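You operate a simulated robot arm through the tools that you are given. There is no shell and no other tool. Be economical: measure what you need, move in short steps, check, and stop when the job is done.

You are at the controls of a simulated two-armed robot. One attempt, no reset.

TASK
Wipe the lid of the deep container, latch it and put it away on the higher pull-out shelf.
Fine: the one on the bench top; use the blue pad and put it back; push the shelf back in; leave the low container beside it. Where these are worked on the way, their far stop is far enough and under half their travel is too little: higher pull-out shelf. What is to be rubbed or washed off counts as gone when no trace of it is left.
Where things are to end (x, y in the base frame): container within 120 mm of [600, 1350].
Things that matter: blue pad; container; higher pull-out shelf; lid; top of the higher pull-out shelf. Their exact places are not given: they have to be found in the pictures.

The check looks at the end state, three seconds after you hand in, the way a careful person would. Anything else that was tipped, shoved, dropped, spilled or broken makes it a failure. Lids that push on must go on centred and level and be pressed home; caps that screw on are set level and turned clockwise until they are tight.

THE ROBOT
Two 7-joint arms with two-finger parallel grippers on one trunk, on a base that drives. Base frame: it is fixed to the floor where the robot stands at the start and does not move with it; the origin is under the middle of the robot, x ahead of it, y to its left, z up. Units: mm, degrees, N and s.
The left shoulder is at the start at [50, 177, 1204], the right one opposite. With the tool pointing down near the work surface each hand reaches from about 220 to 700 mm from the robot's upright axis, wherever it stands, measured 20 degrees to its own side. Places, roughly: container [1000, 1250, 1000]; higher pull-out shelf [700, 1300, 1000]; top of the higher pull-out shelf [700, 1300, 1000]. Payload 3.43 kg a hand.
Tool frame (each hand has its own): the origin (TCP) lies between the finger pads and is the grasp point; the fingertips stand 34 mm ahead of it; z points along the fingers, y is the line along which they close. The gripper opens to 128 mm. The fingers are 24 mm wide and 12 mm thick; the gripper's body (48 by 130 mm) begins 96 mm behind the TCP.
Orientation is that of the tool frame in the base frame, as a unit quaternion [x, y, z, w]. With the fingers straight down and closing along the base's y, the tool's x points along the base's -x, its y along +y and its z along -z.

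THE INTERFACE
- The arms move only by the tool send_rows. It takes "left_motion", "right_motion" or both (then of equal length, played together; a hand with none holds still); each is a list of rows, each a list of 3 entries, a list of its own where there are three numbers: the shift along the base's x, y, z in mm, then the turn, a rotation vector about the base's x, y, z in degrees, then the finger opening in mm, from 0 to 128. In form: [[[x, y, z], [rx, ry, rz], gripper], ...]. A call has 1 to 8 rows; each row is the pose to reach, as a shift and turn from the pose commanded when the call began. A row lasts 0.2 s, in which the tool goes at most 50 mm and 8.6 degrees; a call with a longer step from one row to the next is refused whole, and so is a gripper value outside its range. Where a pose cannot be reached the arm comes as near as it can. A force on the tool above 90 N (or 10 N above the force at the start of the call, whichever is more), or a blocked arm, ends the call early, and 0.2 s more pass. Each finger travels about 108 mm/s and halts on what it meets, pressing with about 41 N; the grip force reading is that of the motor and also rises with nothing between the fingers. The clock runs only during rows and for 0.2 s after the last one: add rows that repeat a pose to give the fingers time. The reply holds the time, the measured pose of the TCP, the force on the tool along the base axes, the opening and the grip force, in the units named above and with some noise, with the torque about the TCP (base axes, N m) and any sound that the robot's microphone picked up.
- Cameras (640 x 400 px; columns grow to the right, rows downward): "scene" is now at [150.6, -19.2, 1366.3]; the picture's right is [-0.23, -0.97, 0.00], its down [-0.63, 0.15, -0.76] and it looks along [0.74, -0.17, -0.65] (base axes); focal length 214 px, centre (320, 200). "left" rides on the left gripper at [76, 11, -160] in its tool frame; the picture's right is [-0.15, 0.99, 0.00], its down [-0.88, -0.13, -0.46] and it looks along [-0.45, -0.07, 0.89] (tool axes); focal length 234 px, centre (320, 200). "right" rides on the right gripper at [76, -11, -160] in its tool frame; the picture's right is [0.15, 0.99, 0.00], its down [-0.88, 0.13, -0.46] and it looks along [-0.45, 0.07, 0.89] (tool axes); focal length 234 px, centre (320, 200).
- grab_frame(camera): a new picture of that camera. It takes no simulated time.
- raise_lower(by): slides the trunk up (or, below 0, down) by that many mm; the arms and the scene camera ride with it, the base frame stays. It gives what a move gives, with no picture.
- steer(legs): drives the robot by 1 to 6 legs, each [ahead, turn to the left] in mm and degrees, along the robot's own axes; the way and the turn of a leg run together, so that a leg with both is an arc; at most 1500 mm and 180 degrees a leg. The arms and the cameras ride along, it lands a little off, and it stops where it bumps. It gives what a move gives.
- head_to(pan, tilt): turns the head with the scene camera to pan (to the left, within 80 degrees either way) and tilt (down, from -29 to 69), counted from straight ahead of the robot. It gives what a move gives.
- locate(camera, pixels): there is no depth. For up to 12 entries [column, row, z] of the newest picture of that camera ("zoom" is the newest enlarged one), the place [x, y] in the base frame at which the ray of that pixel passes the height z, good to about 2 mm, but the place of the scene camera against the robot may be out by one fixed shift of up to 12 mm in any direction. It takes no simulated time.
- close_up(camera, box): a new picture of the part [left, top, right, bottom] of that camera's present view, enlarged. It takes no simulated time.
- close_job(): hands the job in; it is judged then, once.

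Go step by step. Measure first, check grasps and placings, and put right what went wrong. The budget is 80 turns and 62 pictures, counting those below and the enlarged ones. Unless the task says otherwise, let go and move clear before handing in.

The tools are called by a JSON object that holds its "method" and its "body". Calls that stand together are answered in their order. send_rows: Moves the arms, as the interface text tells. Its arguments: {"type":"object","properties":{"left_motion":{"type":"array"},"right_motion":{"type":"array"}},"required":[]} The other tools are called the same way: raise_lower (by) slides the trunk up or down; steer (legs) drives the base; head_to (pan, tilt) turns the head that bears the scene camera; grab_frame (camera) takes a picture; locate (camera, pixels) gives the place at which the rays of pixels pass given heights; close_up (camera, box) takes an enlarged picture of a part of a camera's view; close_job () hands the job in.

At the start:

```text
clock: 0.0
left_position: [364.1, 84.6, 1270.7]
left_tcp_rot: [0.0, 1.0, 0.0, 0.0]
left_wrist_force: [-0.3, 0.6, -0.3]
left_ft_torque: [0.01, 0.01, 0.02]
left_finger_gap: 128.2
left_grasp_force: 0.1
right_position: [327.5, -177.0, 1297.8]
right_tcp_rot: [0.0, 1.0, 0.0, -0.001]
right_wrist_force: [1.7, 0.1, 0.2]
right_ft_torque: [0.0, 0.0, -0.02]
right_finger_gap: 128.2
right_grasp_force: 0.1
trunk travel left (down, up): [-375.0, 26.0]
robot x, y, heading: [0.6, 0.1, -0.0]
head pan, tilt: [-13.3, 40.7]
```

scene: 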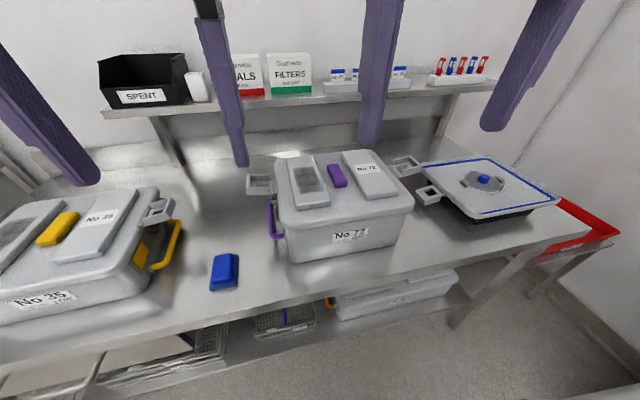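
right: 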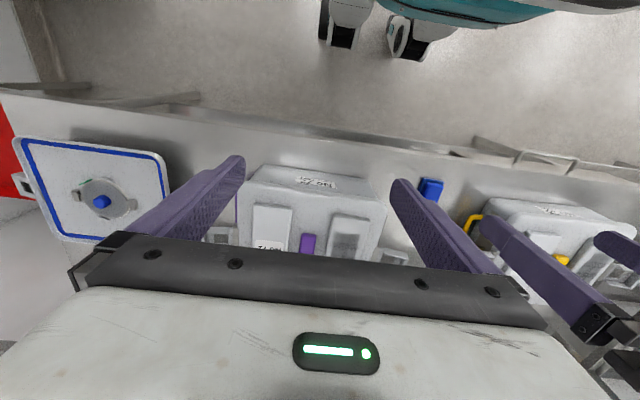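
left: 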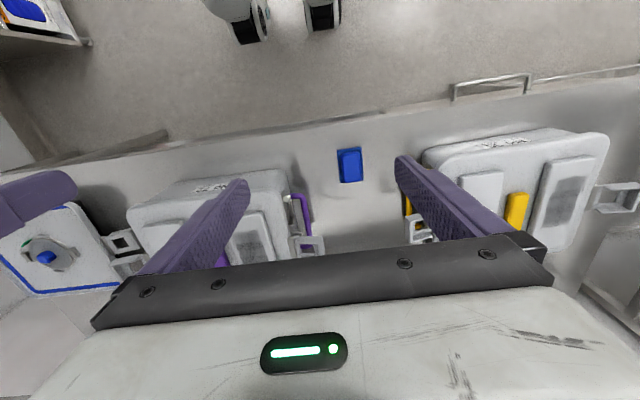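

The start pictures show two latched containers (No 35 yellow, No 72 purple), a blue pad at scene (224,272) and a separate lidded tray on the right. I look closer and to the left for the shelf.

{"method": "head_to", "body": {"pan": 50, "tilt": 30}}

{"method": "close_up", "body": {"camera": "left", "box": [0, 80, 640, 320]}}

{"method": "grab_frame", "body": {"camera": "scene"}}

```text
clock: 1.3
left_position: [362.9, 82.8, 1269.6]
left_tcp_rot: [0.0, 1.0, 0.0, -0.001]
left_wrist_force: [0.1, -0.1, -0.1]
left_ft_torque: [0.01, -0.02, 0.04]
left_finger_gap: 128.0
left_grasp_force: 0.1
right_position: [328.7, -177.1, 1297.6]
right_tcp_rot: [0.0, 1.0, 0.001, 0.001]
right_wrist_force: [0.2, -0.7, 0.3]
right_ft_torque: [-0.03, -0.01, 0.03]
right_finger_gap: 128.1
right_grasp_force: 0.0
trunk travel left (down, up): [-375.0, 26.0]
robot x, y, heading: [0.8, 0.1, 0.0]
head pan, tilt: [50.0, 30.0]
```

```text
1.00 times, centred on (320, 200) of left
```

zoom: 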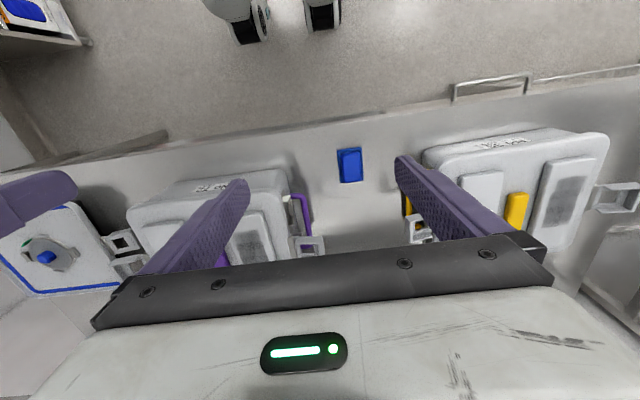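

```text
57 pictures are left
```

scene: 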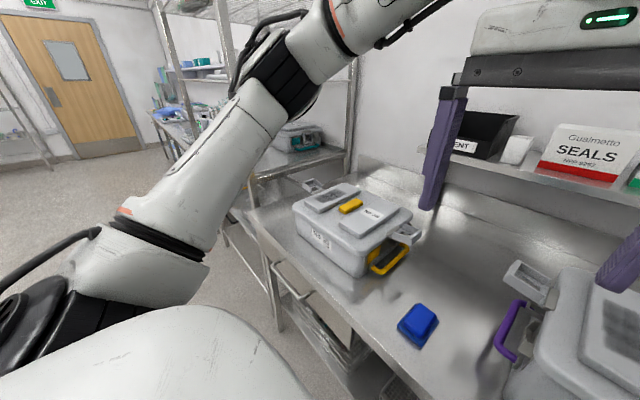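

The left view shows another bench/rack with a teal container at (297,137), near the rough container place. I zoom in there.

{"method": "close_up", "body": {"camera": "scene", "box": [140, 60, 460, 260]}}

{"method": "close_up", "body": {"camera": "scene", "box": [220, 220, 460, 400]}}

```text
2.00 times, centred on (300, 160) of scene
```

zoom: 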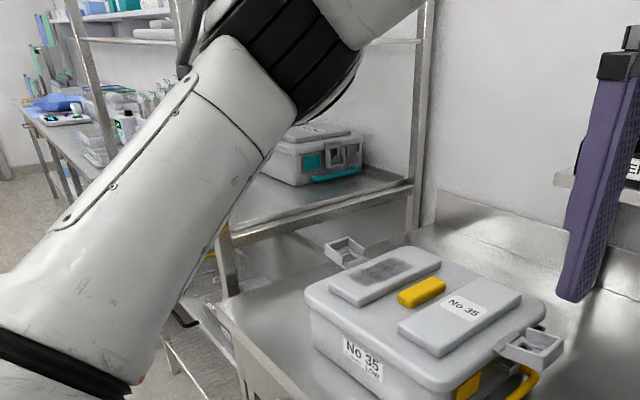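

```text
2.22 times, centred on (340, 310) of scene
```

zoom: 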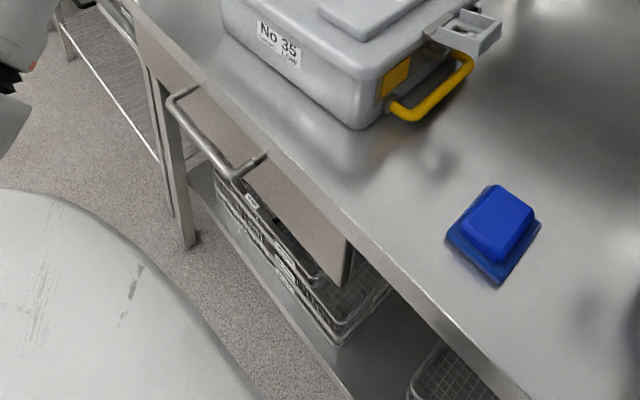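

No 35 is marked LOW, so No 72 is probably the deep one. I verify its label, lid and latches.

{"method": "head_to", "body": {"pan": -8, "tilt": 45}}

{"method": "close_up", "body": {"camera": "scene", "box": [200, 100, 440, 250]}}

{"method": "grab_frame", "body": {"camera": "scene"}}

```text
clock: 2.6
left_position: [362.9, 83.3, 1271.4]
left_tcp_rot: [-0.001, 1.0, 0.0, 0.0]
left_wrist_force: [-0.7, 0.3, -1.1]
left_ft_torque: [-0.05, -0.01, 0.0]
left_finger_gap: 127.9
left_grasp_force: 0.1
right_position: [328.0, -177.2, 1296.4]
right_tcp_rot: [-0.001, 1.0, 0.0, 0.0]
right_wrist_force: [0.0, 0.0, -0.2]
right_ft_torque: [0.01, 0.03, 0.04]
right_finger_gap: 128.2
right_grasp_force: 0.0
trunk travel left (down, up): [-375.0, 26.0]
robot x, y, heading: [-0.4, -1.1, 0.2]
head pan, tilt: [-8.0, 45.0]
```

```text
2.67 times, centred on (320, 175) of scene
```

zoom: 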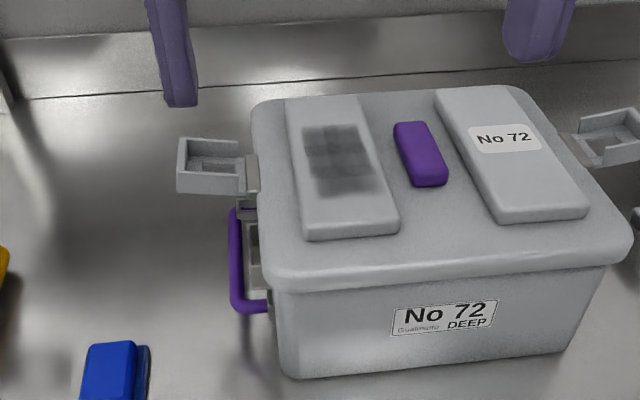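

```text
53 pictures are left
```

scene: 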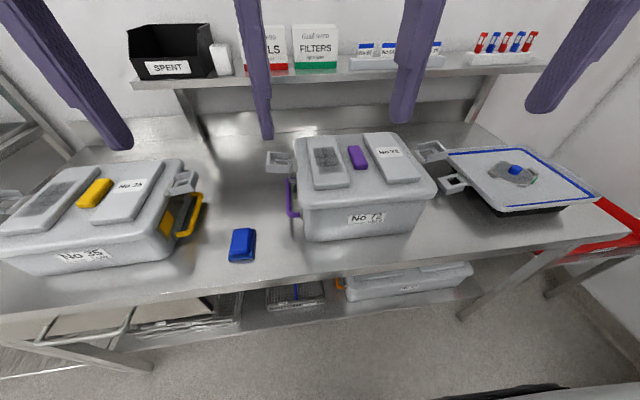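

No 72 DEEP is the target, with a stain on its left panel and both side latches standing open. I measure key points.

{"method": "locate", "body": {"camera": "scene", "pixels": [[306, 240, 880], [415, 233, 880], [300, 206, 1030], [436, 192, 1030], [298, 139, 1030], [396, 134, 1030], [314, 149, 1040], [338, 149, 1040], [320, 173, 1040], [346, 171, 1040], [231, 262, 880], [253, 261, 880]]}}

{"method": "grab_frame", "body": {"camera": "right"}}

```text
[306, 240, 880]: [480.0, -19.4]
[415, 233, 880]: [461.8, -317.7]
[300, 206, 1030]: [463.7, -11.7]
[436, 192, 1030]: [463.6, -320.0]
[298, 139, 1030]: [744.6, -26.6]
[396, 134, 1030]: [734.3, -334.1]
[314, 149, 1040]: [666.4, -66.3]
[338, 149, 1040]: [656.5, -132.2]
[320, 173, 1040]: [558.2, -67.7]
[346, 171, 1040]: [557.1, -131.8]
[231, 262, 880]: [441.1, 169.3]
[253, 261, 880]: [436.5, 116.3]
```

```text
52 pictures are left
```

right: 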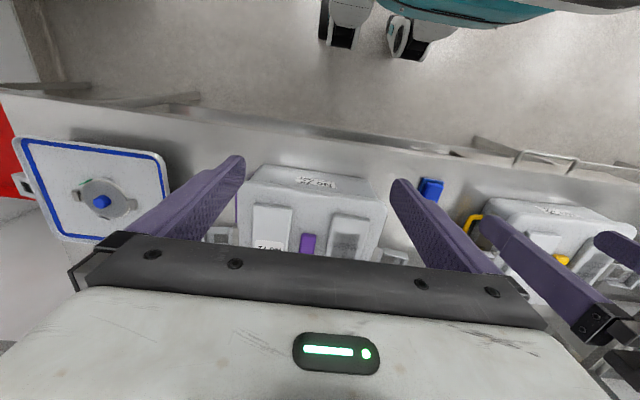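

I triangulate lid heights between the scene and right cameras (label/block corners, pad).

{"method": "locate", "body": {"camera": "right", "pixels": [[307, 243, 1020], [307, 243, 1060], [346, 243, 1020], [346, 243, 1060], [248, 181, 1000], [248, 181, 1050], [384, 200, 1000], [384, 200, 1050], [431, 188, 900], [431, 188, 930], [299, 184, 940]]}}

{"method": "locate", "body": {"camera": "scene", "pixels": [[357, 157, 1020], [357, 157, 1060], [331, 161, 1020], [331, 161, 1060], [436, 192, 1000], [436, 192, 1050], [300, 206, 1000], [300, 206, 1050], [242, 242, 900], [242, 242, 930], [366, 218, 940]]}}

{"method": "close_up", "body": {"camera": "right", "box": [190, 150, 450, 280]}}

```text
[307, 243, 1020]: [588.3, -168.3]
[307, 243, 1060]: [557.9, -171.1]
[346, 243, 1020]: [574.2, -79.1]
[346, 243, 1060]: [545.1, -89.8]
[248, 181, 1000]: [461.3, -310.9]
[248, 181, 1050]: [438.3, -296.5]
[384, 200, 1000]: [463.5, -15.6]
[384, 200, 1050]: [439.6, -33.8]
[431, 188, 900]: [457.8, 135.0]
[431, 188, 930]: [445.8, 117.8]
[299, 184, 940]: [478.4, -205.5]
```

```text
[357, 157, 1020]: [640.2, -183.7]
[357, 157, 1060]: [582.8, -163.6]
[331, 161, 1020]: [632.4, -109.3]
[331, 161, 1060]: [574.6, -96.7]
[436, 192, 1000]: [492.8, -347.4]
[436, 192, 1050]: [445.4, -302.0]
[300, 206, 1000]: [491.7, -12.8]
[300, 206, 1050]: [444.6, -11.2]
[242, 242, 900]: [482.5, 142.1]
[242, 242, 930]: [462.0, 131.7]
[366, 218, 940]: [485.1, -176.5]
```

```text
2.46 times, centred on (320, 215) of right
```

zoom: 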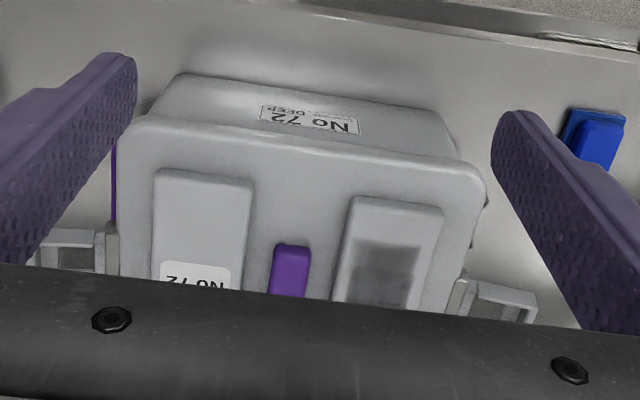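

I bring the left hand above the pad for a clean view, and pull the right hand back and outward.

{"method": "send_rows", "body": {"left_motion": [[[20, 15, -40], [0, 0, 0], 120], [[45, 30, -80], [0, 0, 0], 100], [[70, 45, -120], [0, 0, 0], 90], [[80, 48, -160], [0, 0, 0], 90], [[80, 48, -170], [0, 0, 0], 90]], "right_motion": [[[0, -40, 0], [0, 0, 0], 128], [[0, -80, 0], [0, 0, 0], 128], [[0, -120, 0], [0, 0, 0], 128], [[0, -160, 0], [0, 0, 0], 128], [[0, -160, 0], [0, 0, 0], 128]]}}

{"method": "grab_frame", "body": {"camera": "left"}}

{"method": "grab_frame", "body": {"camera": "right"}}

```text
clock: 3.8
left_position: [443.8, 132.3, 1098.3]
left_tcp_rot: [0.0, 1.0, -0.001, 0.0]
left_wrist_force: [0.0, 0.7, -0.1]
left_ft_torque: [-0.02, 0.0, -0.05]
left_finger_gap: 90.0
left_grasp_force: 0.0
right_position: [327.4, -336.6, 1297.5]
right_tcp_rot: [0.0, 1.0, 0.0, -0.001]
right_wrist_force: [0.4, -0.5, 0.5]
right_ft_torque: [0.0, 0.03, 0.0]
right_finger_gap: 127.9
right_grasp_force: 0.1
trunk travel left (down, up): [-375.0, 26.0]
robot x, y, heading: [-0.7, -0.7, -0.1]
head pan, tilt: [-8.0, 45.0]
```

```text
50 pictures are left
```

left: 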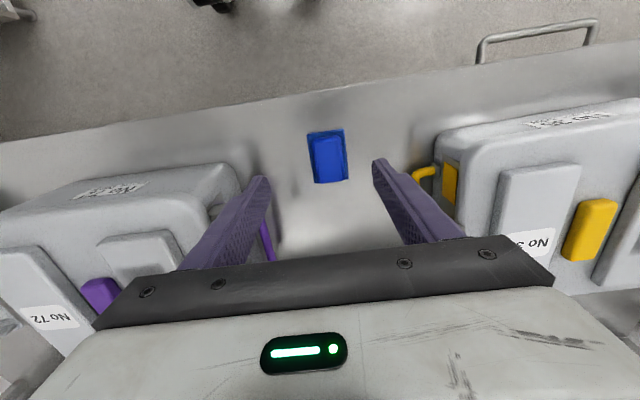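

```text
49 pictures are left
```

right: 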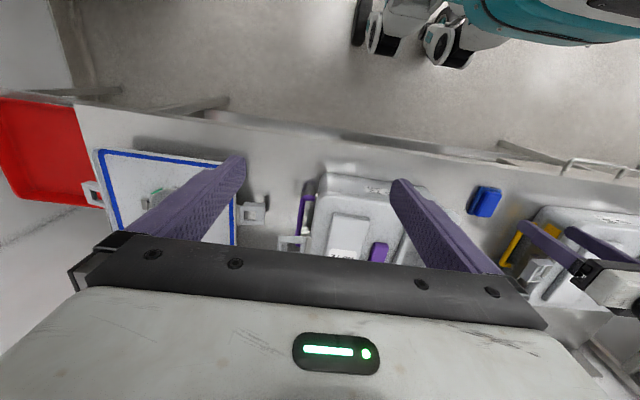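

The pad shows clearly at left (328,156). I locate its corners.

{"method": "locate", "body": {"camera": "left", "pixels": [[307, 133, 885], [344, 129, 885], [348, 179, 885], [314, 184, 885], [315, 142, 920], [341, 136, 920], [346, 178, 920], [317, 182, 920]]}}

{"method": "close_up", "body": {"camera": "left", "box": [270, 110, 380, 200]}}

```text
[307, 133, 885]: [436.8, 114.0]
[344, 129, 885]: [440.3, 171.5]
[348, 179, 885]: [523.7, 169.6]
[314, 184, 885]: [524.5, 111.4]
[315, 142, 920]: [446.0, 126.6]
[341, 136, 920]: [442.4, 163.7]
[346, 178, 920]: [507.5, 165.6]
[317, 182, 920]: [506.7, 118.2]
```

```text
4.44 times, centred on (325, 155) of left
```

zoom: 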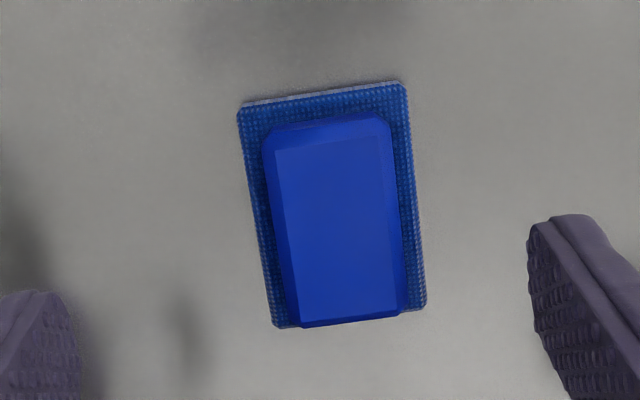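

Pad base spans x 437–524, y 112–171. I check the clearance to the neighbouring latch flaps.

{"method": "locate", "body": {"camera": "scene", "pixels": [[197, 190, 990], [205, 195, 960], [172, 163, 990], [267, 171, 1000], [267, 153, 1000], [294, 151, 1000], [294, 172, 1000], [290, 215, 930], [291, 180, 960], [242, 241, 920], [415, 144, 1000], [446, 160, 1000]]}}

```text
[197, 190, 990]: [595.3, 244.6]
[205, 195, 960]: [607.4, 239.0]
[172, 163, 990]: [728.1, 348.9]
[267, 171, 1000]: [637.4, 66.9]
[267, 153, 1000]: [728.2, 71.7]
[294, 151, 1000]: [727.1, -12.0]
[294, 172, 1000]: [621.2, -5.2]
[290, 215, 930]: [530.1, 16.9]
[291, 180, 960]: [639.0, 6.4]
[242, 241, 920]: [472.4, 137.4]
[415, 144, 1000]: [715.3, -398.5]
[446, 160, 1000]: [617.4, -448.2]
```

Clear. I descend on the pad and close gently on its handle.

{"method": "send_rows", "body": {"left_motion": [[[20, 6, -45], [0, 0, 0], 90], [[36, 9, -90], [0, 0, 0], 90], [[36, 9, -135], [0, 0, 0], 90], [[36, 9, -162], [0, 0, 0], 90], [[36, 9, -162], [0, 0, 0], 60], [[36, 9, -162], [0, 0, 0], 30], [[36, 9, -162], [0, 0, 0], 20], [[36, 9, -162], [0, 0, 0], 20]]}}

{"method": "grab_frame", "body": {"camera": "left"}}

{"method": "close_up", "body": {"camera": "scene", "box": [180, 120, 340, 270]}}

```text
clock: 5.6
left_position: [479.9, 139.3, 939.6]
left_tcp_rot: [0.0, 1.0, 0.0, 0.0]
left_wrist_force: [-0.6, 0.2, -0.4]
left_ft_torque: [-0.05, 0.01, -0.01]
left_finger_gap: 42.6
left_grasp_force: 40.7
right_position: [326.8, -338.2, 1297.2]
right_tcp_rot: [-0.001, 1.0, 0.0, 0.0]
right_wrist_force: [-0.6, 0.4, -1.5]
right_ft_torque: [0.02, -0.04, -0.02]
right_finger_gap: 128.1
right_grasp_force: 0.0
trunk travel left (down, up): [-375.0, 26.0]
robot x, y, heading: [2.6, -1.0, 0.1]
head pan, tilt: [-8.0, 45.0]
```

```text
47 pictures are left
```

left: 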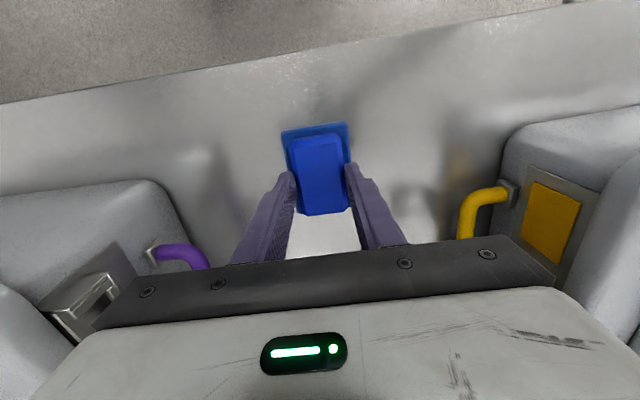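

```text
2.67 times, centred on (260, 195) of scene
```

zoom: 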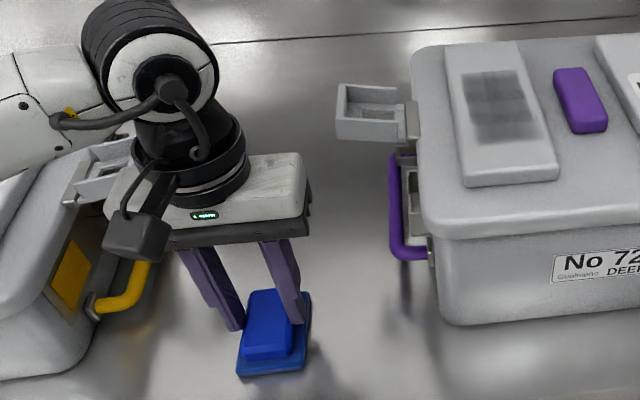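

Pad is held (42.6 mm). I lift straight up, clear of everything.

{"method": "send_rows", "body": {"left_motion": [[[0, 0, 40], [0, 0, 0], 20], [[0, 0, 85], [0, 0, 0], 20], [[0, 0, 130], [0, 0, 0], 20], [[0, 0, 178], [0, 0, 0], 20], [[0, 0, 225], [0, 0, 0], 20], [[10, -45, 235], [0, 0, 0], 20], [[20, -90, 235], [0, 0, 0], 20], [[20, -90, 235], [0, 0, 0], 20]]}}

{"method": "grab_frame", "body": {"camera": "left"}}

{"method": "grab_frame", "body": {"camera": "scene"}}

```text
clock: 7.4
left_position: [498.6, 49.5, 1175.4]
left_tcp_rot: [0.0, 1.0, 0.001, 0.001]
left_wrist_force: [0.1, 0.0, -1.0]
left_ft_torque: [-0.03, 0.01, -0.02]
left_finger_gap: 42.8
left_grasp_force: 41.0
right_position: [327.0, -338.5, 1298.0]
right_tcp_rot: [0.0, 1.0, 0.001, 0.0]
right_wrist_force: [0.7, -0.5, -0.1]
right_ft_torque: [0.0, -0.01, 0.01]
right_finger_gap: 128.3
right_grasp_force: 0.1
trunk travel left (down, up): [-375.0, 26.0]
robot x, y, heading: [-2.4, 1.3, -0.0]
head pan, tilt: [-8.0, 45.0]
```

```text
45 pictures are left
```

left: 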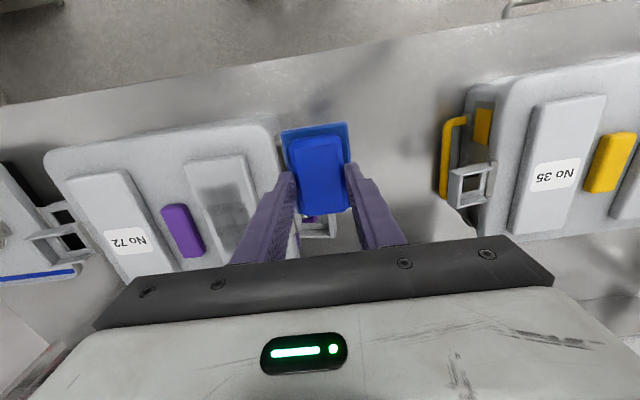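

```text
44 pictures are left
```

scene: 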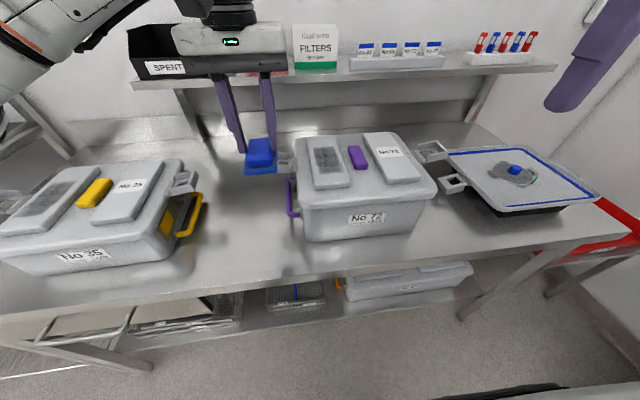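

I triangulate label, block and panel corners in both cameras for the lid height.

{"method": "locate", "body": {"camera": "left", "pixels": [[127, 241, 1020], [127, 241, 1060], [188, 162, 1020], [188, 162, 1060], [245, 154, 1020], [245, 154, 1060], [194, 194, 1040], [235, 184, 1040], [162, 206, 1040], [185, 204, 1040], [208, 252, 1040]]}}

{"method": "locate", "body": {"camera": "scene", "pixels": [[388, 152, 1020], [388, 152, 1060], [348, 186, 1020], [348, 186, 1060], [315, 189, 1020], [315, 189, 1060]]}}

{"method": "close_up", "body": {"camera": "left", "box": [120, 120, 360, 270]}}

```text
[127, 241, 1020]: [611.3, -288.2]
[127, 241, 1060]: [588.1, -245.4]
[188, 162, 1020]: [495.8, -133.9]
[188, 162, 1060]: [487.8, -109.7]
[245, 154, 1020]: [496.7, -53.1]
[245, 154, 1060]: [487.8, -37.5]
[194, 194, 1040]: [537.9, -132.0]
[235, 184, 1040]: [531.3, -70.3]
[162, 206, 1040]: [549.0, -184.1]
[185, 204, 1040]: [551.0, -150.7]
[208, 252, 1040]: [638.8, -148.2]
```

```text
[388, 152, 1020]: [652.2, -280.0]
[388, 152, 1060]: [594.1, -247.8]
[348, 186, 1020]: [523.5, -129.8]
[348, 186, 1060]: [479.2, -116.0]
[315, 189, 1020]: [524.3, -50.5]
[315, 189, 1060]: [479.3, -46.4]
```

```text
2.67 times, centred on (240, 195) of left
```

zoom: 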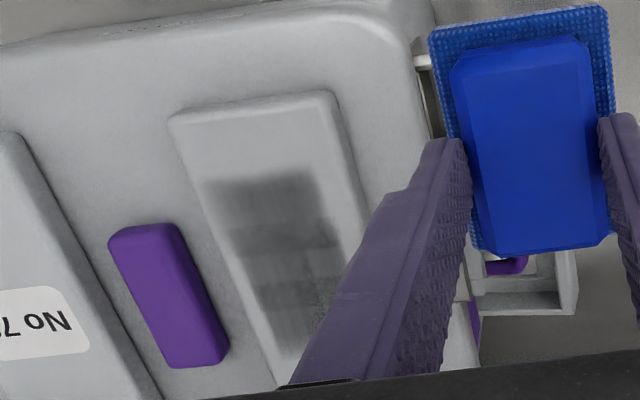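

Lid panel top is about z 1060. I locate the stain outline at that height.

{"method": "locate", "body": {"camera": "zoom", "pixels": [[207, 185, 1060], [315, 172, 1060], [283, 352, 1060], [345, 270, 1060], [170, 115, 1060], [330, 92, 1060], [180, 225, 1065], [228, 355, 1065]]}}

{"method": "locate", "body": {"camera": "scene", "pixels": [[315, 149, 1060], [336, 148, 1060], [320, 173, 1060], [346, 171, 1060], [313, 138, 1060], [335, 137, 1060], [349, 147, 1065], [367, 168, 1065]]}}

```text
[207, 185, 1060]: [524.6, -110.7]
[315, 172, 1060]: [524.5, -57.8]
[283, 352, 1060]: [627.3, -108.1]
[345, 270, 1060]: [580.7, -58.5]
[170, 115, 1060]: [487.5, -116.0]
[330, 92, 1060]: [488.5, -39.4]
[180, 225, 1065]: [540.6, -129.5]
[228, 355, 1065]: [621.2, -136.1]
```

```text
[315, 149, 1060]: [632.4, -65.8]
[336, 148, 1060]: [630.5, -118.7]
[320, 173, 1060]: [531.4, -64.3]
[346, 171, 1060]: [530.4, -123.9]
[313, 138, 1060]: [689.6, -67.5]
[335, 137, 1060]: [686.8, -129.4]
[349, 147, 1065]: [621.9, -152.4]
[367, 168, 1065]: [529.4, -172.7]
```

Stain spans x 524–628, y −110 to −57. I move the pad over it and come down near the surface.

{"method": "send_rows", "body": {"left_motion": [[[26, -45, 0], [0, 0, 0], 20], [[52, -90, 0], [0, 0, 0], 20], [[70, -130, 0], [0, 0, 0], 20], [[78, -134, -15], [0, 0, 0], 20], [[78, -134, -35], [0, 0, 0], 20], [[78, -134, -45], [0, 0, 0], 20], [[78, -134, -50], [0, 0, 0], 20], [[78, -134, -50], [0, 0, 0], 20]]}}

{"method": "close_up", "body": {"camera": "scene", "box": [240, 80, 480, 250]}}

```text
refused: row 1 steps farther than a row can; nothing moved
```

```text
2.35 times, centred on (360, 165) of scene
```

zoom: 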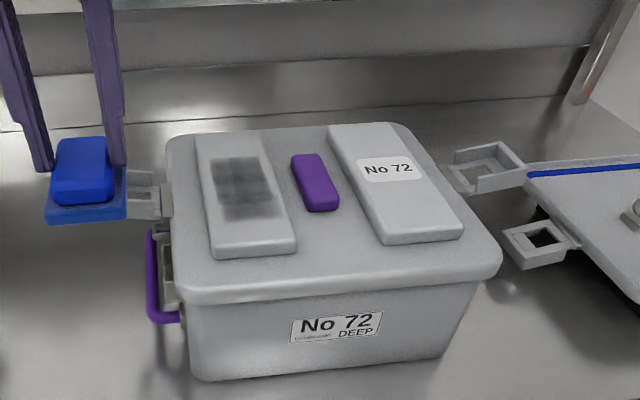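

A step was slightly over 50 mm; I use shorter ones.

{"method": "send_rows", "body": {"left_motion": [[[22, -40, 0], [0, 0, 0], 20], [[44, -80, 0], [0, 0, 0], 20], [[66, -120, 0], [0, 0, 0], 20], [[78, -134, -15], [0, 0, 0], 20], [[78, -134, -35], [0, 0, 0], 20], [[78, -134, -45], [0, 0, 0], 20], [[78, -134, -50], [0, 0, 0], 20], [[78, -134, -50], [0, 0, 0], 20]]}}

{"method": "close_up", "body": {"camera": "scene", "box": [240, 80, 480, 250]}}

```text
clock: 9.4
left_position: [578.3, -26.1, 1135.3]
left_tcp_rot: [-0.038, 0.999, -0.015, 0.002]
left_wrist_force: [0.0, 0.3, -1.7]
left_ft_torque: [-0.02, -0.01, -0.02]
left_finger_gap: 43.0
left_grasp_force: 40.5
left hand out of reach, approached as far as the arm can: row 3, 4, 5, 6, 7, 8
right_position: [326.6, -336.4, 1297.5]
right_tcp_rot: [0.0, 1.0, 0.0, 0.0]
right_wrist_force: [0.8, 0.0, -0.3]
right_ft_torque: [-0.02, 0.0, -0.03]
right_finger_gap: 128.1
right_grasp_force: 0.1
trunk travel left (down, up): [-375.0, 26.0]
robot x, y, heading: [-0.8, -1.4, -0.1]
head pan, tilt: [-8.0, 45.0]
stopped in row 8 (left hand): the arm was blocked; the commanded pose is now the measured one
```

```text
2.35 times, centred on (360, 165) of scene
```

zoom: 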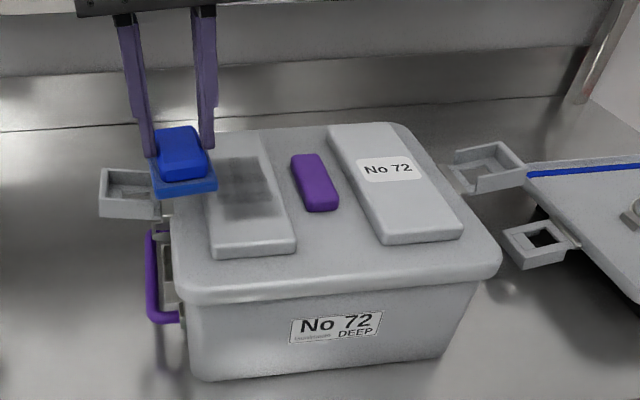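

The left arm can't reach across the centre, so I lift and turn the robot right 25° to bring the lid to its side.

{"method": "send_rows", "body": {"left_motion": [[[-15, 0, 30], [0, 0, 0], 20], [[-30, 0, 60], [0, 0, 0], 20], [[-60, 0, 65], [1.7, 0, -4.4], 20], [[-90, 10, 65], [1.7, 0, -4.4], 20], [[-90, 10, 65], [1.7, 0, -4.4], 20]]}}

{"method": "steer", "body": {"legs": [[0, -28]]}}

{"method": "grab_frame", "body": {"camera": "left"}}

```text
clock: 10.6
left_position: [485.7, -20.2, 1201.6]
left_tcp_rot: [0.005, 1.0, 0.001, 0.003]
left_wrist_force: [0.6, -0.6, -0.8]
left_ft_torque: [-0.01, 0.03, -0.01]
left_finger_gap: 42.8
left_grasp_force: 40.7
right_position: [327.5, -338.1, 1297.9]
right_tcp_rot: [0.0, 1.0, 0.001, 0.001]
right_wrist_force: [0.4, 0.3, -0.4]
right_ft_torque: [0.02, 0.0, 0.01]
right_finger_gap: 128.0
right_grasp_force: 0.1
trunk travel left (down, up): [-375.0, 26.0]
robot x, y, heading: [-0.7, 2.5, 0.1]
head pan, tilt: [-8.0, 45.0]
```

```text
clock: 12.4
left_position: [419.2, -245.7, 1201.2]
left_tcp_rot: [0.247, 0.969, 0.0, 0.003]
left_wrist_force: [-0.1, -0.2, -0.5]
left_ft_torque: [-0.01, 0.02, -0.01]
left_finger_gap: 42.7
left_grasp_force: 41.4
right_position: [128.8, -452.2, 1298.5]
right_tcp_rot: [0.242, 0.97, 0.0, 0.001]
right_wrist_force: [-0.6, 0.2, -0.3]
right_ft_torque: [0.01, -0.01, 0.03]
right_finger_gap: 128.0
right_grasp_force: 0.0
trunk travel left (down, up): [-375.0, 26.0]
robot x, y, heading: [1.3, 1.0, -28.2]
head pan, tilt: [-8.0, 45.0]
```

```text
40 pictures are left
```

left: 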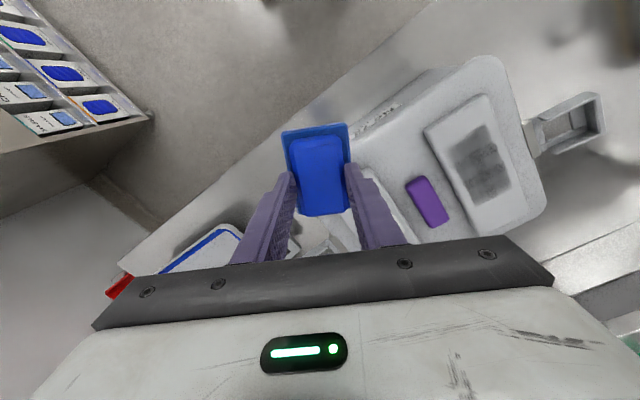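

Now the full stain and left latch are visible. I locate them at two heights to fix z.

{"method": "locate", "body": {"camera": "left", "pixels": [[425, 130, 1060], [487, 95, 1060], [425, 130, 1030], [487, 95, 1030], [451, 151, 1060], [484, 126, 1060], [512, 186, 1060], [478, 204, 1060], [583, 97, 1040], [606, 130, 1040], [535, 124, 1040], [547, 157, 1040]]}}

{"method": "close_up", "body": {"camera": "left", "box": [400, 60, 640, 240]}}

```text
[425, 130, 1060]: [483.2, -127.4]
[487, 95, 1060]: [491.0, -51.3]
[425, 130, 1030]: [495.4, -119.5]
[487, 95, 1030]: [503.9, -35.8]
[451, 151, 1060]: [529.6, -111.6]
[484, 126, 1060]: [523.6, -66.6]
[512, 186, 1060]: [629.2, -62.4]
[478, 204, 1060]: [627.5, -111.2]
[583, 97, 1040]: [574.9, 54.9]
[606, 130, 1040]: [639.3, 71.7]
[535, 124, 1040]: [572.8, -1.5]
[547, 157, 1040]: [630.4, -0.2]
```

```text
2.22 times, centred on (520, 150) of left
```

zoom: 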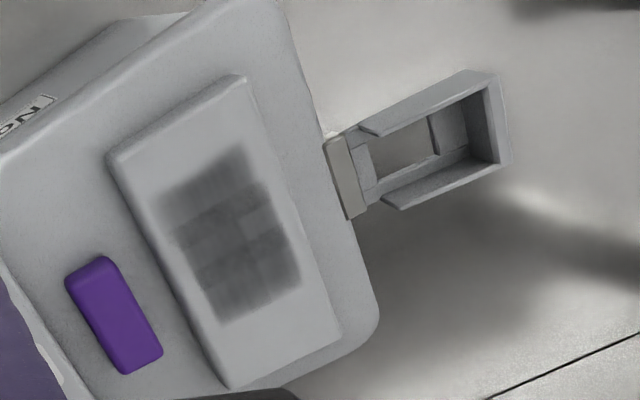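

Panel top is about z 1047 and the stain is x 528–635, y −108 to −60. I move the pad above it, aligned with the container.

{"method": "send_rows", "body": {"left_motion": [[[33, 33, 0], [0, 0, 7], 20], [[66, 66, 0], [0, 0, 14], 20], [[99, 99, 0], [0, 0, 21], 20], [[132, 132, 0], [0, 0, 28.2], 20], [[161, 162, 0], [0, 0, 28.2], 20], [[161, 162, -40], [0, 0, 28.2], 20], [[161, 162, -78], [0, 0, 28.2], 20], [[161, 162, -78], [0, 0, 28.2], 20]]}}

```text
clock: 14.2
left_position: [581.9, -82.8, 1123.9]
left_tcp_rot: [0.002, 1.0, 0.0, 0.003]
left_wrist_force: [-0.1, -0.9, -0.9]
left_ft_torque: [-0.01, -0.01, -0.01]
left_finger_gap: 42.7
left_grasp_force: 41.3
right_position: [129.8, -452.5, 1298.9]
right_tcp_rot: [0.241, 0.971, 0.0, 0.0]
right_wrist_force: [0.2, 0.7, 0.3]
right_ft_torque: [0.01, -0.02, -0.02]
right_finger_gap: 128.0
right_grasp_force: 0.0
trunk travel left (down, up): [-375.0, 26.0]
robot x, y, heading: [-0.6, 1.3, -28.3]
head pan, tilt: [-8.0, 45.0]
```

Reached cleanly, pad bottom about 1064. I lower in small steps to feel contact.

{"method": "send_rows", "body": {"left_motion": [[[0, 0, -6], [0, 0, 0], 20], [[0, 0, -10], [0, 0, 0], 20], [[0, 0, -14], [0, 0, 0], 20], [[0, 0, -17], [0, 0, 0], 20], [[0, 0, -17], [0, 0, 0], 20]]}}

```text
clock: 15.4
left_position: [581.5, -84.3, 1111.6]
left_tcp_rot: [0.003, 1.0, -0.003, 0.006]
left_wrist_force: [8.5, 1.4, 32.1]
left_ft_torque: [0.11, 0.31, -0.02]
left_finger_gap: 42.8
left_grasp_force: 41.4
right_position: [126.9, -452.8, 1299.3]
right_tcp_rot: [0.242, 0.97, -0.001, 0.001]
right_wrist_force: [0.8, 0.5, 0.2]
right_ft_torque: [0.0, 0.02, 0.01]
right_finger_gap: 128.0
right_grasp_force: 0.0
trunk travel left (down, up): [-375.0, 26.0]
robot x, y, heading: [-3.7, 0.2, -27.8]
head pan, tilt: [-8.0, 45.0]
```

Contact with 32 N at TCP z 1111.6. I rub in strokes along x with slightly less pressure.

{"method": "send_rows", "body": {"left_motion": [[[20, 0, 2], [0, 0, 0], 20], [[0, 0, 2], [0, 0, 0], 20], [[-25, 0, 2], [0, 0, 0], 20], [[-25, -7, 2], [0, 0, 0], 20], [[0, -7, 2], [0, 0, 0], 20], [[25, -7, 2], [0, 0, 0], 20], [[25, 7, 2], [0, 0, 0], 20], [[0, 7, 2], [0, 0, 0], 20]]}}

{"method": "send_rows", "body": {"left_motion": [[[-25, 0, 0], [0, 0, 0], 20], [[0, 0, 0], [0, 0, 0], 20], [[25, 0, 0], [0, 0, 0], 20], [[25, -10, 0], [0, 0, 0], 20], [[0, -10, 0], [0, 0, 0], 20], [[-25, -10, 0], [0, 0, 0], 20], [[0, -7, 0], [0, 0, 0], 20], [[0, -7, 0], [0, 0, 0], 20]]}}

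{"method": "send_rows", "body": {"left_motion": [[[0, 0, 40], [0, 0, 0], 20], [[-22, -40, 60], [0, 0, 0], 20], [[-52, -75, 60], [0, 0, 0], 20], [[-85, -110, 60], [0, 0, 0], 20], [[-85, -110, 60], [0, 0, 0], 20]]}}

{"method": "grab_frame", "body": {"camera": "left"}}

```text
clock: 17.2
left_position: [580.8, -74.3, 1111.1]
left_tcp_rot: [0.001, 1.0, 0.001, 0.005]
left_wrist_force: [8.5, 2.0, 18.3]
left_ft_torque: [-0.16, -0.41, 0.08]
left_finger_gap: 42.8
left_grasp_force: 40.4
right_position: [130.3, -452.9, 1298.6]
right_tcp_rot: [0.243, 0.97, 0.0, 0.0]
right_wrist_force: [0.1, 0.2, -0.6]
right_ft_torque: [0.01, -0.02, 0.01]
right_finger_gap: 127.9
right_grasp_force: 0.0
trunk travel left (down, up): [-375.0, 26.0]
robot x, y, heading: [1.1, -0.0, -28.1]
head pan, tilt: [-8.0, 45.0]
```

```text
clock: 19.0
left_position: [578.6, -82.9, 1111.1]
left_tcp_rot: [0.006, 1.0, -0.001, 0.004]
left_wrist_force: [-8.1, -1.6, 18.0]
left_ft_torque: [-0.3, 0.03, -0.14]
left_finger_gap: 42.8
left_grasp_force: 41.3
right_position: [127.6, -452.2, 1298.8]
right_tcp_rot: [0.242, 0.97, 0.0, 0.0]
right_wrist_force: [-0.1, 0.4, 0.9]
right_ft_torque: [-0.02, -0.01, -0.04]
right_finger_gap: 128.1
right_grasp_force: 0.1
trunk travel left (down, up): [-375.0, 26.0]
robot x, y, heading: [-0.2, 1.0, -28.2]
head pan, tilt: [-8.0, 45.0]
```

```text
clock: 20.2
left_position: [496.4, -189.3, 1168.6]
left_tcp_rot: [0.002, 1.0, -0.001, 0.003]
left_wrist_force: [0.0, 0.0, -0.9]
left_ft_torque: [-0.07, -0.01, -0.03]
left_finger_gap: 43.0
left_grasp_force: 41.6
right_position: [130.4, -450.6, 1299.2]
right_tcp_rot: [0.242, 0.97, 0.0, 0.0]
right_wrist_force: [0.7, 0.5, -0.7]
right_ft_torque: [-0.04, 0.0, 0.01]
right_finger_gap: 127.9
right_grasp_force: 0.0
trunk travel left (down, up): [-375.0, 26.0]
robot x, y, heading: [-1.8, 1.4, -28.0]
head pan, tilt: [-8.0, 45.0]
```

```text
38 pictures are left
```

left: 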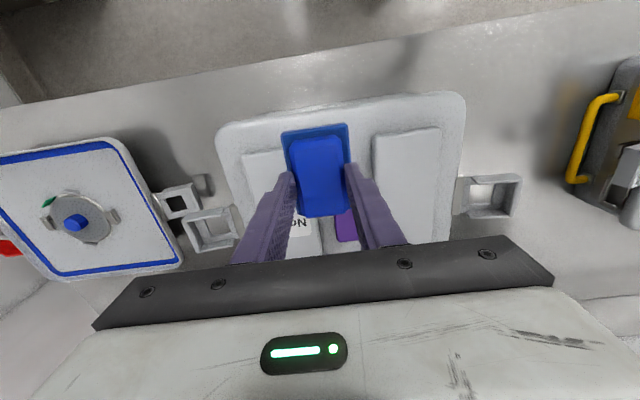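

The panel at left (408,190) looks clean. I check with scene close-ups for faint residue.

{"method": "head_to", "body": {"pan": 25, "tilt": 45}}

{"method": "close_up", "body": {"camera": "left", "box": [350, 110, 530, 250]}}

{"method": "grab_frame", "body": {"camera": "scene"}}

```text
clock: 21.2
left_position: [496.5, -189.5, 1170.1]
left_tcp_rot: [0.004, 1.0, 0.001, 0.003]
left_wrist_force: [-0.7, 0.0, 0.1]
left_ft_torque: [-0.03, -0.01, 0.02]
left_finger_gap: 42.9
left_grasp_force: 41.1
right_position: [130.6, -452.8, 1297.2]
right_tcp_rot: [0.242, 0.97, -0.001, 0.0]
right_wrist_force: [0.3, -0.7, 0.1]
right_ft_torque: [0.0, 0.01, -0.01]
right_finger_gap: 127.9
right_grasp_force: 0.1
trunk travel left (down, up): [-375.0, 26.0]
robot x, y, heading: [-2.5, 2.6, -28.1]
head pan, tilt: [25.0, 45.0]
```

```text
2.86 times, centred on (440, 180) of left
```

zoom: 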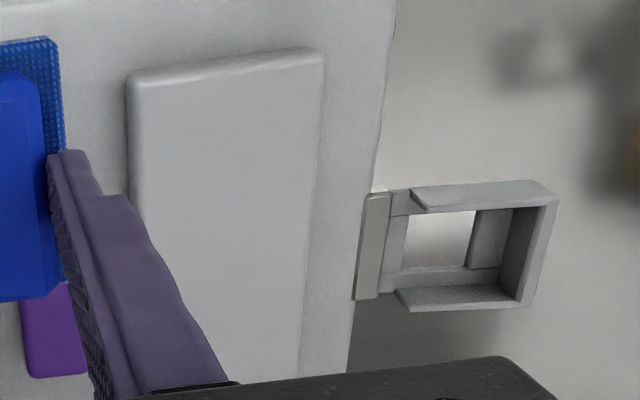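

```text
36 pictures are left
```

scene: 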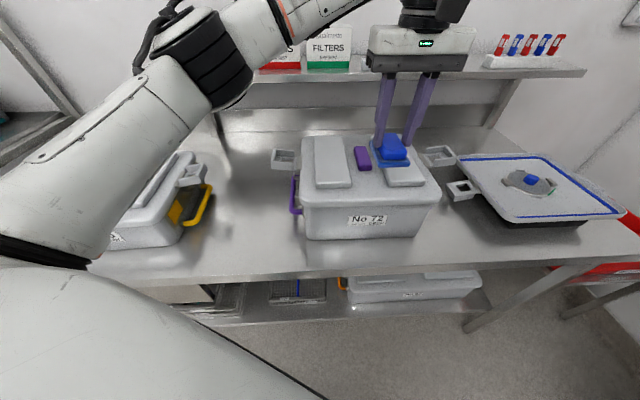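

The lid is clean. I carry the pad back to its spot at (480, 140).

{"method": "send_rows", "body": {"left_motion": [[[0, 42, 10], [0, 0, 0], 20], [[0, 84, 10], [0, 0, 0], 20], [[0, 126, 10], [0, 0, 0], 20], [[0, 168, 10], [0, 0, 0], 20], [[0, 210, 10], [0, 0, 0], 20], [[-5, 255, 10], [0, 0, 0], 20], [[-16, 300, 10], [0, 0, 0], 20], [[-16, 329, 5], [0, 0, 0], 20]]}}

{"method": "send_rows", "body": {"left_motion": [[[0, 0, -45], [0, 0, 0], 20], [[0, 0, -90], [0, 0, 0], 20], [[0, 0, -135], [0, 0, 0], 20], [[0, 0, -180], [0, 0, 0], 20], [[0, 0, -220], [0, 0, 0], 20], [[0, 0, -228], [0, 0, 0], 20], [[0, 0, -232], [0, 0, 0], 20], [[0, 0, -232], [0, 0, 0], 20]]}}

```text
clock: 23.0
left_position: [477.3, 136.7, 1174.0]
left_tcp_rot: [0.005, 1.0, 0.0, 0.002]
left_wrist_force: [0.1, 0.3, -0.8]
left_ft_torque: [-0.04, 0.01, 0.02]
left_finger_gap: 42.7
left_grasp_force: 40.7
right_position: [130.7, -451.6, 1298.3]
right_tcp_rot: [0.241, 0.971, 0.0, 0.0]
right_wrist_force: [-0.2, -0.3, -0.5]
right_ft_torque: [-0.01, 0.0, 0.01]
right_finger_gap: 128.0
right_grasp_force: 0.1
trunk travel left (down, up): [-375.0, 26.0]
robot x, y, heading: [3.9, 0.1, -27.9]
head pan, tilt: [25.0, 45.0]
```

```text
clock: 24.8
left_position: [478.7, 137.6, 939.8]
left_tcp_rot: [0.003, 1.0, 0.001, 0.002]
left_wrist_force: [-0.6, 0.6, -1.2]
left_ft_torque: [0.03, 0.0, 0.0]
left_finger_gap: 43.2
left_grasp_force: 40.7
right_position: [129.7, -451.9, 1298.2]
right_tcp_rot: [0.242, 0.97, 0.001, 0.0]
right_wrist_force: [-0.4, -1.1, 0.2]
right_ft_torque: [-0.01, -0.01, 0.0]
right_finger_gap: 127.8
right_grasp_force: 0.0
trunk travel left (down, up): [-375.0, 26.0]
robot x, y, heading: [1.4, 0.0, -27.8]
head pan, tilt: [25.0, 45.0]
```

Nearly down; I lower 3 mm more, release, and rise.

{"method": "send_rows", "body": {"left_motion": [[[0, 0, -3], [0, 0, 0], 20], [[0, 0, -3], [0, 0, 0], 20], [[0, 0, -3], [0, 0, 0], 55], [[0, 0, -3], [0, 0, 0], 80], [[0, 0, -1], [0, 0, 0], 80], [[0, 0, 40], [0, 0, 0], 80], [[0, 0, 85], [0, 0, 0], 80], [[0, 0, 130], [0, 0, 0], 80]]}}

{"method": "grab_frame", "body": {"camera": "left"}}

```text
clock: 26.6
left_position: [476.8, 133.8, 1072.4]
left_tcp_rot: [0.003, 1.0, 0.001, 0.002]
left_wrist_force: [-0.2, -0.6, -0.1]
left_ft_torque: [0.03, -0.02, -0.02]
left_finger_gap: 79.9
left_grasp_force: 0.1
right_position: [129.5, -453.2, 1298.0]
right_tcp_rot: [0.243, 0.97, 0.0, 0.0]
right_wrist_force: [-0.1, 0.8, -0.2]
right_ft_torque: [0.02, -0.03, 0.0]
right_finger_gap: 128.1
right_grasp_force: 0.1
trunk travel left (down, up): [-375.0, 26.0]
robot x, y, heading: [-1.0, -0.5, -28.1]
head pan, tilt: [25.0, 45.0]
```

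```text
35 pictures are left
```

left: 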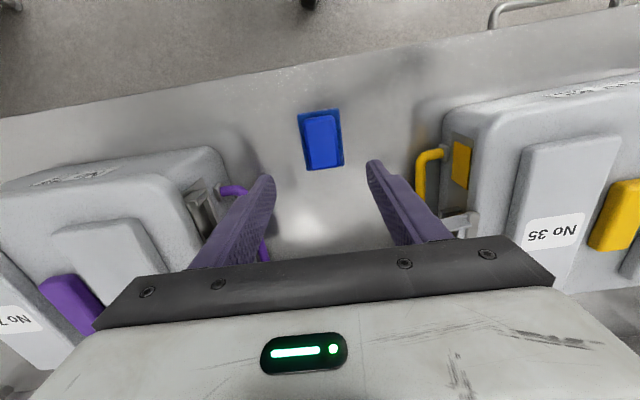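

Pad is back. I check the latch flap's place with the previous zoom.

{"method": "locate", "body": {"camera": "zoom", "pixels": [[558, 198, 1040], [530, 308, 1040], [558, 198, 1000], [530, 308, 1000], [370, 196, 1040], [358, 298, 1040], [370, 196, 1000], [358, 298, 1000]]}}

{"method": "close_up", "body": {"camera": "scene", "box": [250, 120, 370, 250]}}

```text
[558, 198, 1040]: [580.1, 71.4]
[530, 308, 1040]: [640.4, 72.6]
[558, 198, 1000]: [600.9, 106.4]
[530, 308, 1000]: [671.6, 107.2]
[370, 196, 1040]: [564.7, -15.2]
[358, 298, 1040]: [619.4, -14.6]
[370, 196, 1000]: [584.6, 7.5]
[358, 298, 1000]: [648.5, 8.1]
```

```text
3.08 times, centred on (310, 185) of scene
```

zoom: 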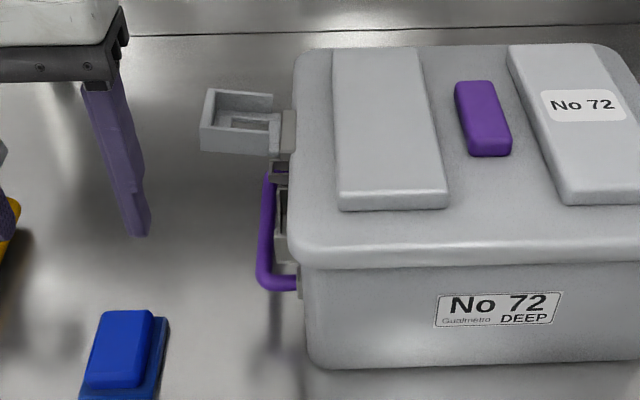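

Left latch: hinge about y −4, z 1020, x 573–635; flap reaches y≈72, z≈1038. I bring closed fingers above its outer part.

{"method": "send_rows", "body": {"left_motion": [[[0, 0, 40], [0, 0, 0], 60], [[40, -20, 50], [0, 0, 0], 30], [[80, -45, 50], [0, 0, 0], 0], [[115, -70, 50], [0, 0, 0], 0], [[129, -84, 50], [0, 0, 0], 0], [[129, -84, 50], [0, 0, 0], 0]]}}

{"method": "grab_frame", "body": {"camera": "left"}}

{"method": "close_up", "body": {"camera": "scene", "box": [220, 60, 380, 220]}}

```text
clock: 28.0
left_position: [611.6, 51.2, 1120.5]
left_tcp_rot: [0.004, 1.0, 0.001, 0.003]
left_wrist_force: [-0.6, 0.5, -0.3]
left_ft_torque: [0.02, 0.02, 0.02]
left_finger_gap: 0.0
left_grasp_force: 33.3
right_position: [129.4, -452.2, 1298.2]
right_tcp_rot: [0.242, 0.97, 0.0, 0.0]
right_wrist_force: [0.1, 0.0, -0.6]
right_ft_torque: [0.0, 0.02, 0.0]
right_finger_gap: 128.1
right_grasp_force: 0.1
trunk travel left (down, up): [-375.0, 26.0]
robot x, y, heading: [-4.4, -0.3, -28.0]
head pan, tilt: [25.0, 45.0]
```

```text
33 pictures are left
```

left: 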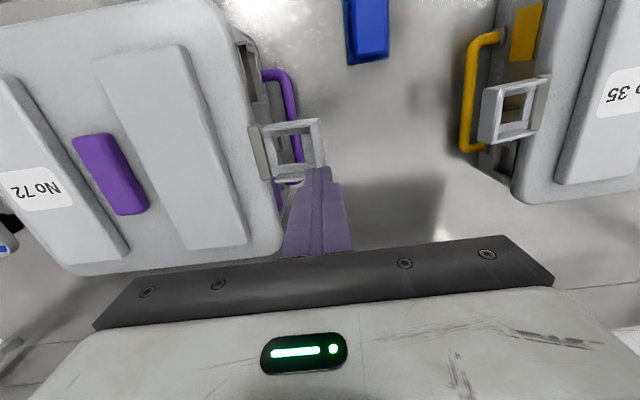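

```text
2.50 times, centred on (300, 140) of scene
```

zoom: 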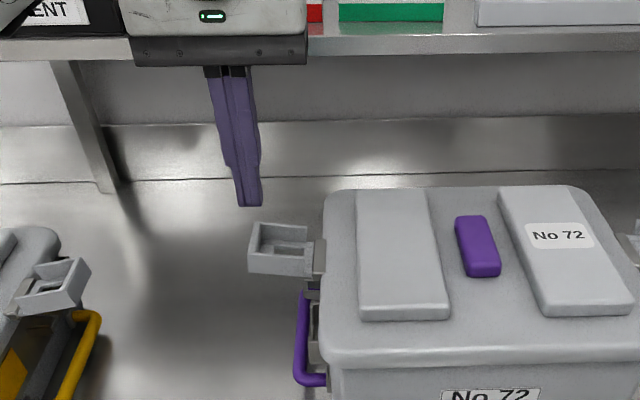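

I locate the flap and bail in this nearer view before pushing.

{"method": "locate", "body": {"camera": "left", "pixels": [[318, 119, 1038], [325, 164, 1038], [250, 127, 1020], [268, 178, 1020], [265, 75, 950], [290, 80, 950], [302, 160, 950], [325, 170, 1086], [240, 40, 980], [318, 119, 1000]]}}

```text
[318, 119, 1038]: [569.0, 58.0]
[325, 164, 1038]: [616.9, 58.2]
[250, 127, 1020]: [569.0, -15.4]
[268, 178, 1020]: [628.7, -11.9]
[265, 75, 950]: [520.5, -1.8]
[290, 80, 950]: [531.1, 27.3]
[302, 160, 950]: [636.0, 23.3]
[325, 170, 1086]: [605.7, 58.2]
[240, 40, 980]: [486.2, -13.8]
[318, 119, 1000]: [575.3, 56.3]
```

Flap spans x 569–628, tip y 58; bail bar at y≈25, z≈950. I push the flap down and begin to follow its arc.

{"method": "send_rows", "body": {"left_motion": [[[-12, -8, -40], [0, 0, 0], 0], [[-12, -8, -60], [0, 0, 0], 0], [[-12, -8, -78], [0, 0, 0], 0], [[-12, -8, -92], [0, 0, 0], 0], [[-12, -8, -104], [0, 0, 0], 0], [[-12, -10, -110], [0, 0, 0], 0], [[-12, -16, -112], [0, 0, 0], 0], [[-12, -16, -112], [0, 0, 0], 0]]}}

{"method": "close_up", "body": {"camera": "scene", "box": [220, 60, 380, 220]}}

```text
clock: 29.8
left_position: [597.0, 34.3, 1012.0]
left_tcp_rot: [0.004, 1.0, 0.0, 0.005]
left_wrist_force: [1.2, -11.8, 18.9]
left_ft_torque: [-0.49, 0.18, 0.16]
left_finger_gap: 0.1
left_grasp_force: 33.4
right_position: [128.4, -452.9, 1298.4]
right_tcp_rot: [0.242, 0.97, 0.001, 0.0]
right_wrist_force: [-1.0, 0.1, 0.6]
right_ft_torque: [-0.01, 0.02, -0.01]
right_finger_gap: 128.3
right_grasp_force: 0.0
trunk travel left (down, up): [-375.0, 26.0]
robot x, y, heading: [1.3, 0.7, -28.2]
head pan, tilt: [25.0, 45.0]
```

```text
2.50 times, centred on (300, 140) of scene
```

zoom: 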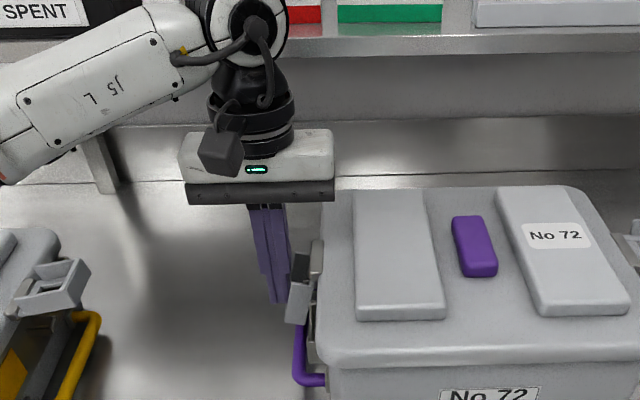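

The flap has swung steeply down; I check with the left camera before pressing inward.

{"method": "close_up", "body": {"camera": "left", "box": [200, 40, 440, 240]}}

```text
2.00 times, centred on (320, 140) of left
```

zoom: 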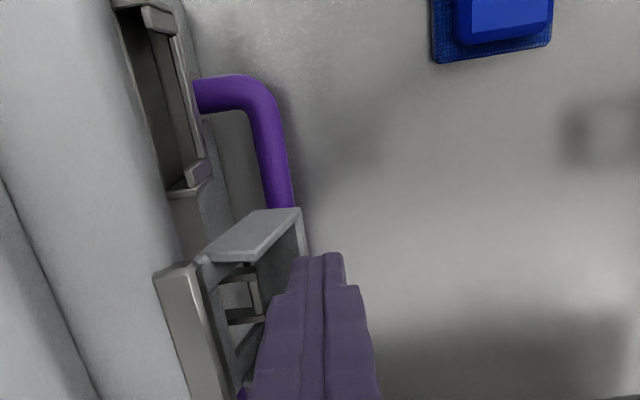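

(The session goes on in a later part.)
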